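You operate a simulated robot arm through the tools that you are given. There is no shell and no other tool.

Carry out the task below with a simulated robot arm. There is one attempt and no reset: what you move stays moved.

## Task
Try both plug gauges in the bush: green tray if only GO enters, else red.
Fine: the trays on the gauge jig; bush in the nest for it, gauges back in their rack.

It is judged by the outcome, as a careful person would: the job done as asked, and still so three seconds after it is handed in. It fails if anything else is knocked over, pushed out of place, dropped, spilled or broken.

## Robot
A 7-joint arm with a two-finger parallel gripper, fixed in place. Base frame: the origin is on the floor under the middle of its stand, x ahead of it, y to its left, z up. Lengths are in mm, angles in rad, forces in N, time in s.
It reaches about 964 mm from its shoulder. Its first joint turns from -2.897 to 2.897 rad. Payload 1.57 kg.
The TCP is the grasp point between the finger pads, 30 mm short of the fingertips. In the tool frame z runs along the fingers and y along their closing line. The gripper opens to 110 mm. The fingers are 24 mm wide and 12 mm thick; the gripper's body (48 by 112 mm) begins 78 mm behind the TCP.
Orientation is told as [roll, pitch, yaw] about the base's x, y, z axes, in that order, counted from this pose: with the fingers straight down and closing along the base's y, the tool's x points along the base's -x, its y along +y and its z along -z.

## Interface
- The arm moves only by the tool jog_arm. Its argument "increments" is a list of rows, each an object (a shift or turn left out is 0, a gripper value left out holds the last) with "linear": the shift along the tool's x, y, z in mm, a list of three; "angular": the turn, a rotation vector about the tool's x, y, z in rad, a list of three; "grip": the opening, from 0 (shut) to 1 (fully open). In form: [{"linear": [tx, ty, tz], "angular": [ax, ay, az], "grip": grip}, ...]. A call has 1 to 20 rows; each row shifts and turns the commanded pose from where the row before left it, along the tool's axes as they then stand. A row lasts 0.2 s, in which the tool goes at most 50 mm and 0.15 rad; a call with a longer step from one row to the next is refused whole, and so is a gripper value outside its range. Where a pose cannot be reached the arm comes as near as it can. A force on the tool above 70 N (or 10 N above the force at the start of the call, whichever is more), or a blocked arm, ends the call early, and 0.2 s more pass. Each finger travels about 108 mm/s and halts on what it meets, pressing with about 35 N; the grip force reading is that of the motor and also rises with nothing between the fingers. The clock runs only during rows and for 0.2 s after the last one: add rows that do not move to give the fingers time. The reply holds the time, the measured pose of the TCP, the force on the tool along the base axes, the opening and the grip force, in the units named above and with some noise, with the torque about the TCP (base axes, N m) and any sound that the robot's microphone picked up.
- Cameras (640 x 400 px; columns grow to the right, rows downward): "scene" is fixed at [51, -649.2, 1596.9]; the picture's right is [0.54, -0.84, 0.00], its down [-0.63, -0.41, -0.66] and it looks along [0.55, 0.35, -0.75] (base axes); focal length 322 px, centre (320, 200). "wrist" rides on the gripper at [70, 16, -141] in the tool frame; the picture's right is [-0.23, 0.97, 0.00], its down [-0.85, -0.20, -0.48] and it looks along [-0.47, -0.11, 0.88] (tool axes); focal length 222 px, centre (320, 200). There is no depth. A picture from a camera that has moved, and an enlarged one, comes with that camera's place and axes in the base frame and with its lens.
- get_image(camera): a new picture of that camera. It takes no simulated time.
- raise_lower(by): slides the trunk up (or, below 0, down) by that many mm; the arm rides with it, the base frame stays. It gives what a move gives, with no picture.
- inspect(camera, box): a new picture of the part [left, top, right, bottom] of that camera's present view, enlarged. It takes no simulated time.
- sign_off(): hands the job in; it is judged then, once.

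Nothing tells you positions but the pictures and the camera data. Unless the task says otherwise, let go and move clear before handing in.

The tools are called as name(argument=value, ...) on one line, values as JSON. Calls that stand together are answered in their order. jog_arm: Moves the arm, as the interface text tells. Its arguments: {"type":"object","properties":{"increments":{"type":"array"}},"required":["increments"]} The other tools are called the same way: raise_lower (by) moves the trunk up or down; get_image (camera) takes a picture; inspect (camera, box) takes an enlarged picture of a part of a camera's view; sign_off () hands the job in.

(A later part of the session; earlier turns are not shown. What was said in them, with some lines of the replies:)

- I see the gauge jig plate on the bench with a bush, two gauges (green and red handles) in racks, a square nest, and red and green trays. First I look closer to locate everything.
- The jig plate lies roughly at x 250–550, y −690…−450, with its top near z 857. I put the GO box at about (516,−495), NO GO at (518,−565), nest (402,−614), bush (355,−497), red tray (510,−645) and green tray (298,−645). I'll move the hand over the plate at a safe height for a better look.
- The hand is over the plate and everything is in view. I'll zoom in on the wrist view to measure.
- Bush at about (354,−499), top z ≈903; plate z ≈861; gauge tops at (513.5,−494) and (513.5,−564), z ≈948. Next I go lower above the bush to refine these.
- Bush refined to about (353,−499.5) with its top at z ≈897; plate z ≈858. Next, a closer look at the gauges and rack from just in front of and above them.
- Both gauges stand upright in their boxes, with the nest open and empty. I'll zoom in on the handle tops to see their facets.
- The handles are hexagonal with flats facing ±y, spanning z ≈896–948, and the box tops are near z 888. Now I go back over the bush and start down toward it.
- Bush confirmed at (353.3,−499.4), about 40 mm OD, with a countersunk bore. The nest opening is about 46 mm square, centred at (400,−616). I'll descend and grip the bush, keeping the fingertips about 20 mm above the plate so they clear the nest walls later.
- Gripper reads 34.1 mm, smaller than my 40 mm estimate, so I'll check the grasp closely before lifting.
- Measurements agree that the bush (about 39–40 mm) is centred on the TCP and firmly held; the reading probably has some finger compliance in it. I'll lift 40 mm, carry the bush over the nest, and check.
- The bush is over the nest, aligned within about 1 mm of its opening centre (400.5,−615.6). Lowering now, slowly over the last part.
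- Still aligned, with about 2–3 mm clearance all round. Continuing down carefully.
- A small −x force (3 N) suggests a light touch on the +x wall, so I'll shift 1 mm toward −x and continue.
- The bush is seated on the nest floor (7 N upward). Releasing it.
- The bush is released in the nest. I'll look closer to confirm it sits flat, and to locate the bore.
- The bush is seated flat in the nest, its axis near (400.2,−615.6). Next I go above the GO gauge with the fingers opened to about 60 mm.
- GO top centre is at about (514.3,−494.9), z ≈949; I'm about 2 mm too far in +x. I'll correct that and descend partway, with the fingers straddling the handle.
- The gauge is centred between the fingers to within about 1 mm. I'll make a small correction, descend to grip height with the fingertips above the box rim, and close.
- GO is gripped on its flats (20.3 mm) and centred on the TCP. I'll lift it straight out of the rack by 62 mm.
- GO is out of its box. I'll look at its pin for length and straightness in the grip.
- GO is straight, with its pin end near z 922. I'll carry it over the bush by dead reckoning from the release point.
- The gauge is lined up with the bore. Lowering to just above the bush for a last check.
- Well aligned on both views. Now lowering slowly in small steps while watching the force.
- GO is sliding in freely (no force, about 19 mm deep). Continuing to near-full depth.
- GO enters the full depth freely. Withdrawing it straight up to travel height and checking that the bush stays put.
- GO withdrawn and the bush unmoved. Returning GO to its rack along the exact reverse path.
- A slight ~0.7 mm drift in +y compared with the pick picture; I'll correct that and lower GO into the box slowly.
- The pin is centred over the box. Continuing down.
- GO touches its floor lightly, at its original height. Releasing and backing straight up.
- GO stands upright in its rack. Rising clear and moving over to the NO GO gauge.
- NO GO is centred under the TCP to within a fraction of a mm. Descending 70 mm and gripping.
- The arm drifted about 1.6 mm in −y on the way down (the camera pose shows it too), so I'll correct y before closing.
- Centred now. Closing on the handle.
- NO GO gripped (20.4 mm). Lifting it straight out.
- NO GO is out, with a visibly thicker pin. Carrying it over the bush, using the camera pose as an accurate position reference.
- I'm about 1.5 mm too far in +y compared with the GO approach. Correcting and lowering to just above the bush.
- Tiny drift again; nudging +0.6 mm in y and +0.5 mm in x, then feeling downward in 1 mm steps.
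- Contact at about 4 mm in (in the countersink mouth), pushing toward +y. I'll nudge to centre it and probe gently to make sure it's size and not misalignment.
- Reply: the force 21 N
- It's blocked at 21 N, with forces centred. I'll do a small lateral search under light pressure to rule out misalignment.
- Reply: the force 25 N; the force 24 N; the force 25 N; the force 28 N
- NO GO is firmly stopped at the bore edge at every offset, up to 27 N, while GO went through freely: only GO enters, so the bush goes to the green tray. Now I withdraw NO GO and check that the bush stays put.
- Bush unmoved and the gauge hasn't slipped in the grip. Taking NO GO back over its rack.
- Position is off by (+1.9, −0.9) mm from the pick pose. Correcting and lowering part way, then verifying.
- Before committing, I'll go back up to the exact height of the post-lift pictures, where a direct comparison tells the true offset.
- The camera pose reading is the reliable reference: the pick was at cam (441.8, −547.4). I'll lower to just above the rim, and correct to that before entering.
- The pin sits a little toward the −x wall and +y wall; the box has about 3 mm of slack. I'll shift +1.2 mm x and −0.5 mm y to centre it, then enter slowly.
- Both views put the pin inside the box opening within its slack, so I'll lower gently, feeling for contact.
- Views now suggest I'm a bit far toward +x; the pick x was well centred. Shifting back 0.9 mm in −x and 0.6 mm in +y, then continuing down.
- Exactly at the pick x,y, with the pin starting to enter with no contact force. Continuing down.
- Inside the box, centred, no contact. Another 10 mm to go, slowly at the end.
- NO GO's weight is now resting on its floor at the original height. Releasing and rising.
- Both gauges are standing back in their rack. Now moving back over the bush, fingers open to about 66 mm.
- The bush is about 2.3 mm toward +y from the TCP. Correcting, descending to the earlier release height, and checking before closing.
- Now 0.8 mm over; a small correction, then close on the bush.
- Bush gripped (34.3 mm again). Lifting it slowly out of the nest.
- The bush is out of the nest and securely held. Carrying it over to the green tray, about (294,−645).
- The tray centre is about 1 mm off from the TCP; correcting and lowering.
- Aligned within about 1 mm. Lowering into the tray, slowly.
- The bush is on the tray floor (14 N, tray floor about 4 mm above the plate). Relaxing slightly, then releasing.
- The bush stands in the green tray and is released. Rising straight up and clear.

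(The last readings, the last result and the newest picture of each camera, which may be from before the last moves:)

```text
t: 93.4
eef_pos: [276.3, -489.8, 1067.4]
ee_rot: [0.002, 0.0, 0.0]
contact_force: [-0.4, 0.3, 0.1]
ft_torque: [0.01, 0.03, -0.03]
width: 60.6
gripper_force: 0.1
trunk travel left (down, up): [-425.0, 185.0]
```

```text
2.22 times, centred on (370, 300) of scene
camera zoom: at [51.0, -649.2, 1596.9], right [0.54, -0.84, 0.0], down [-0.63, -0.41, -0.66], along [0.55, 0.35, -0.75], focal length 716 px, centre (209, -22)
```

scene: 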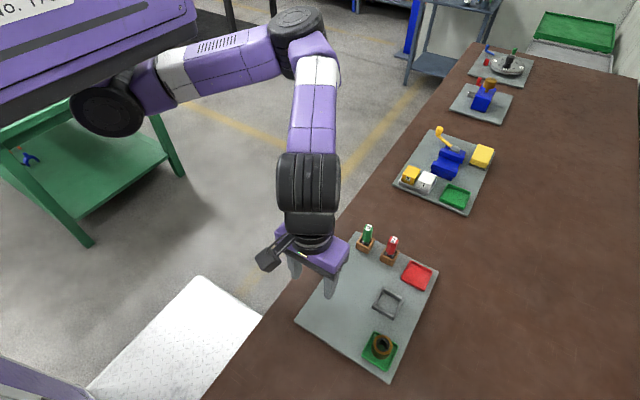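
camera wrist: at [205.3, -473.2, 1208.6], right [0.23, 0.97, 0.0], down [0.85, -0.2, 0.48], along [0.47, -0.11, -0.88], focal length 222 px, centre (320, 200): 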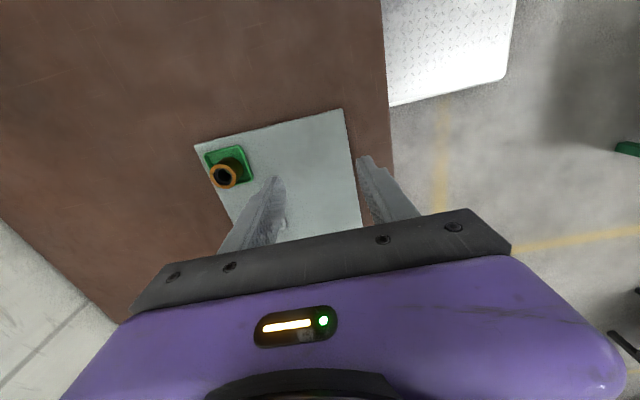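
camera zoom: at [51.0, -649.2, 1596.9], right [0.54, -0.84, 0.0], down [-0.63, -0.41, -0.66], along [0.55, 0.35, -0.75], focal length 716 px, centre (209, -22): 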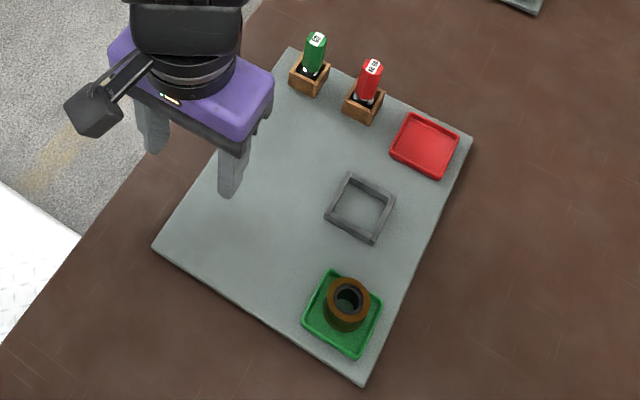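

The bush stands upright in the green tray, and both gauges are upright in their own boxes. The nest and trays haven't moved, and the arm is clear. Handing in.

sign_off()

```text
The job is handed in.
```

The bush passed: only the GO gauge entered, so I put it in the green tray on the gauge jig and handed the job in.

- **GO:** it slid in freely to about 30 mm with no measurable resistance.
- **NO GO:** it stopped at the mouth of the bore. I pushed up to 27 N and tried small shifts in each direction, and it still would not enter.

I ran both tests with the bush in its nest. Both gauges are back upright in their own rack boxes, and the final pictures show the nest and trays where they started. The gripper is open and clear of everything.
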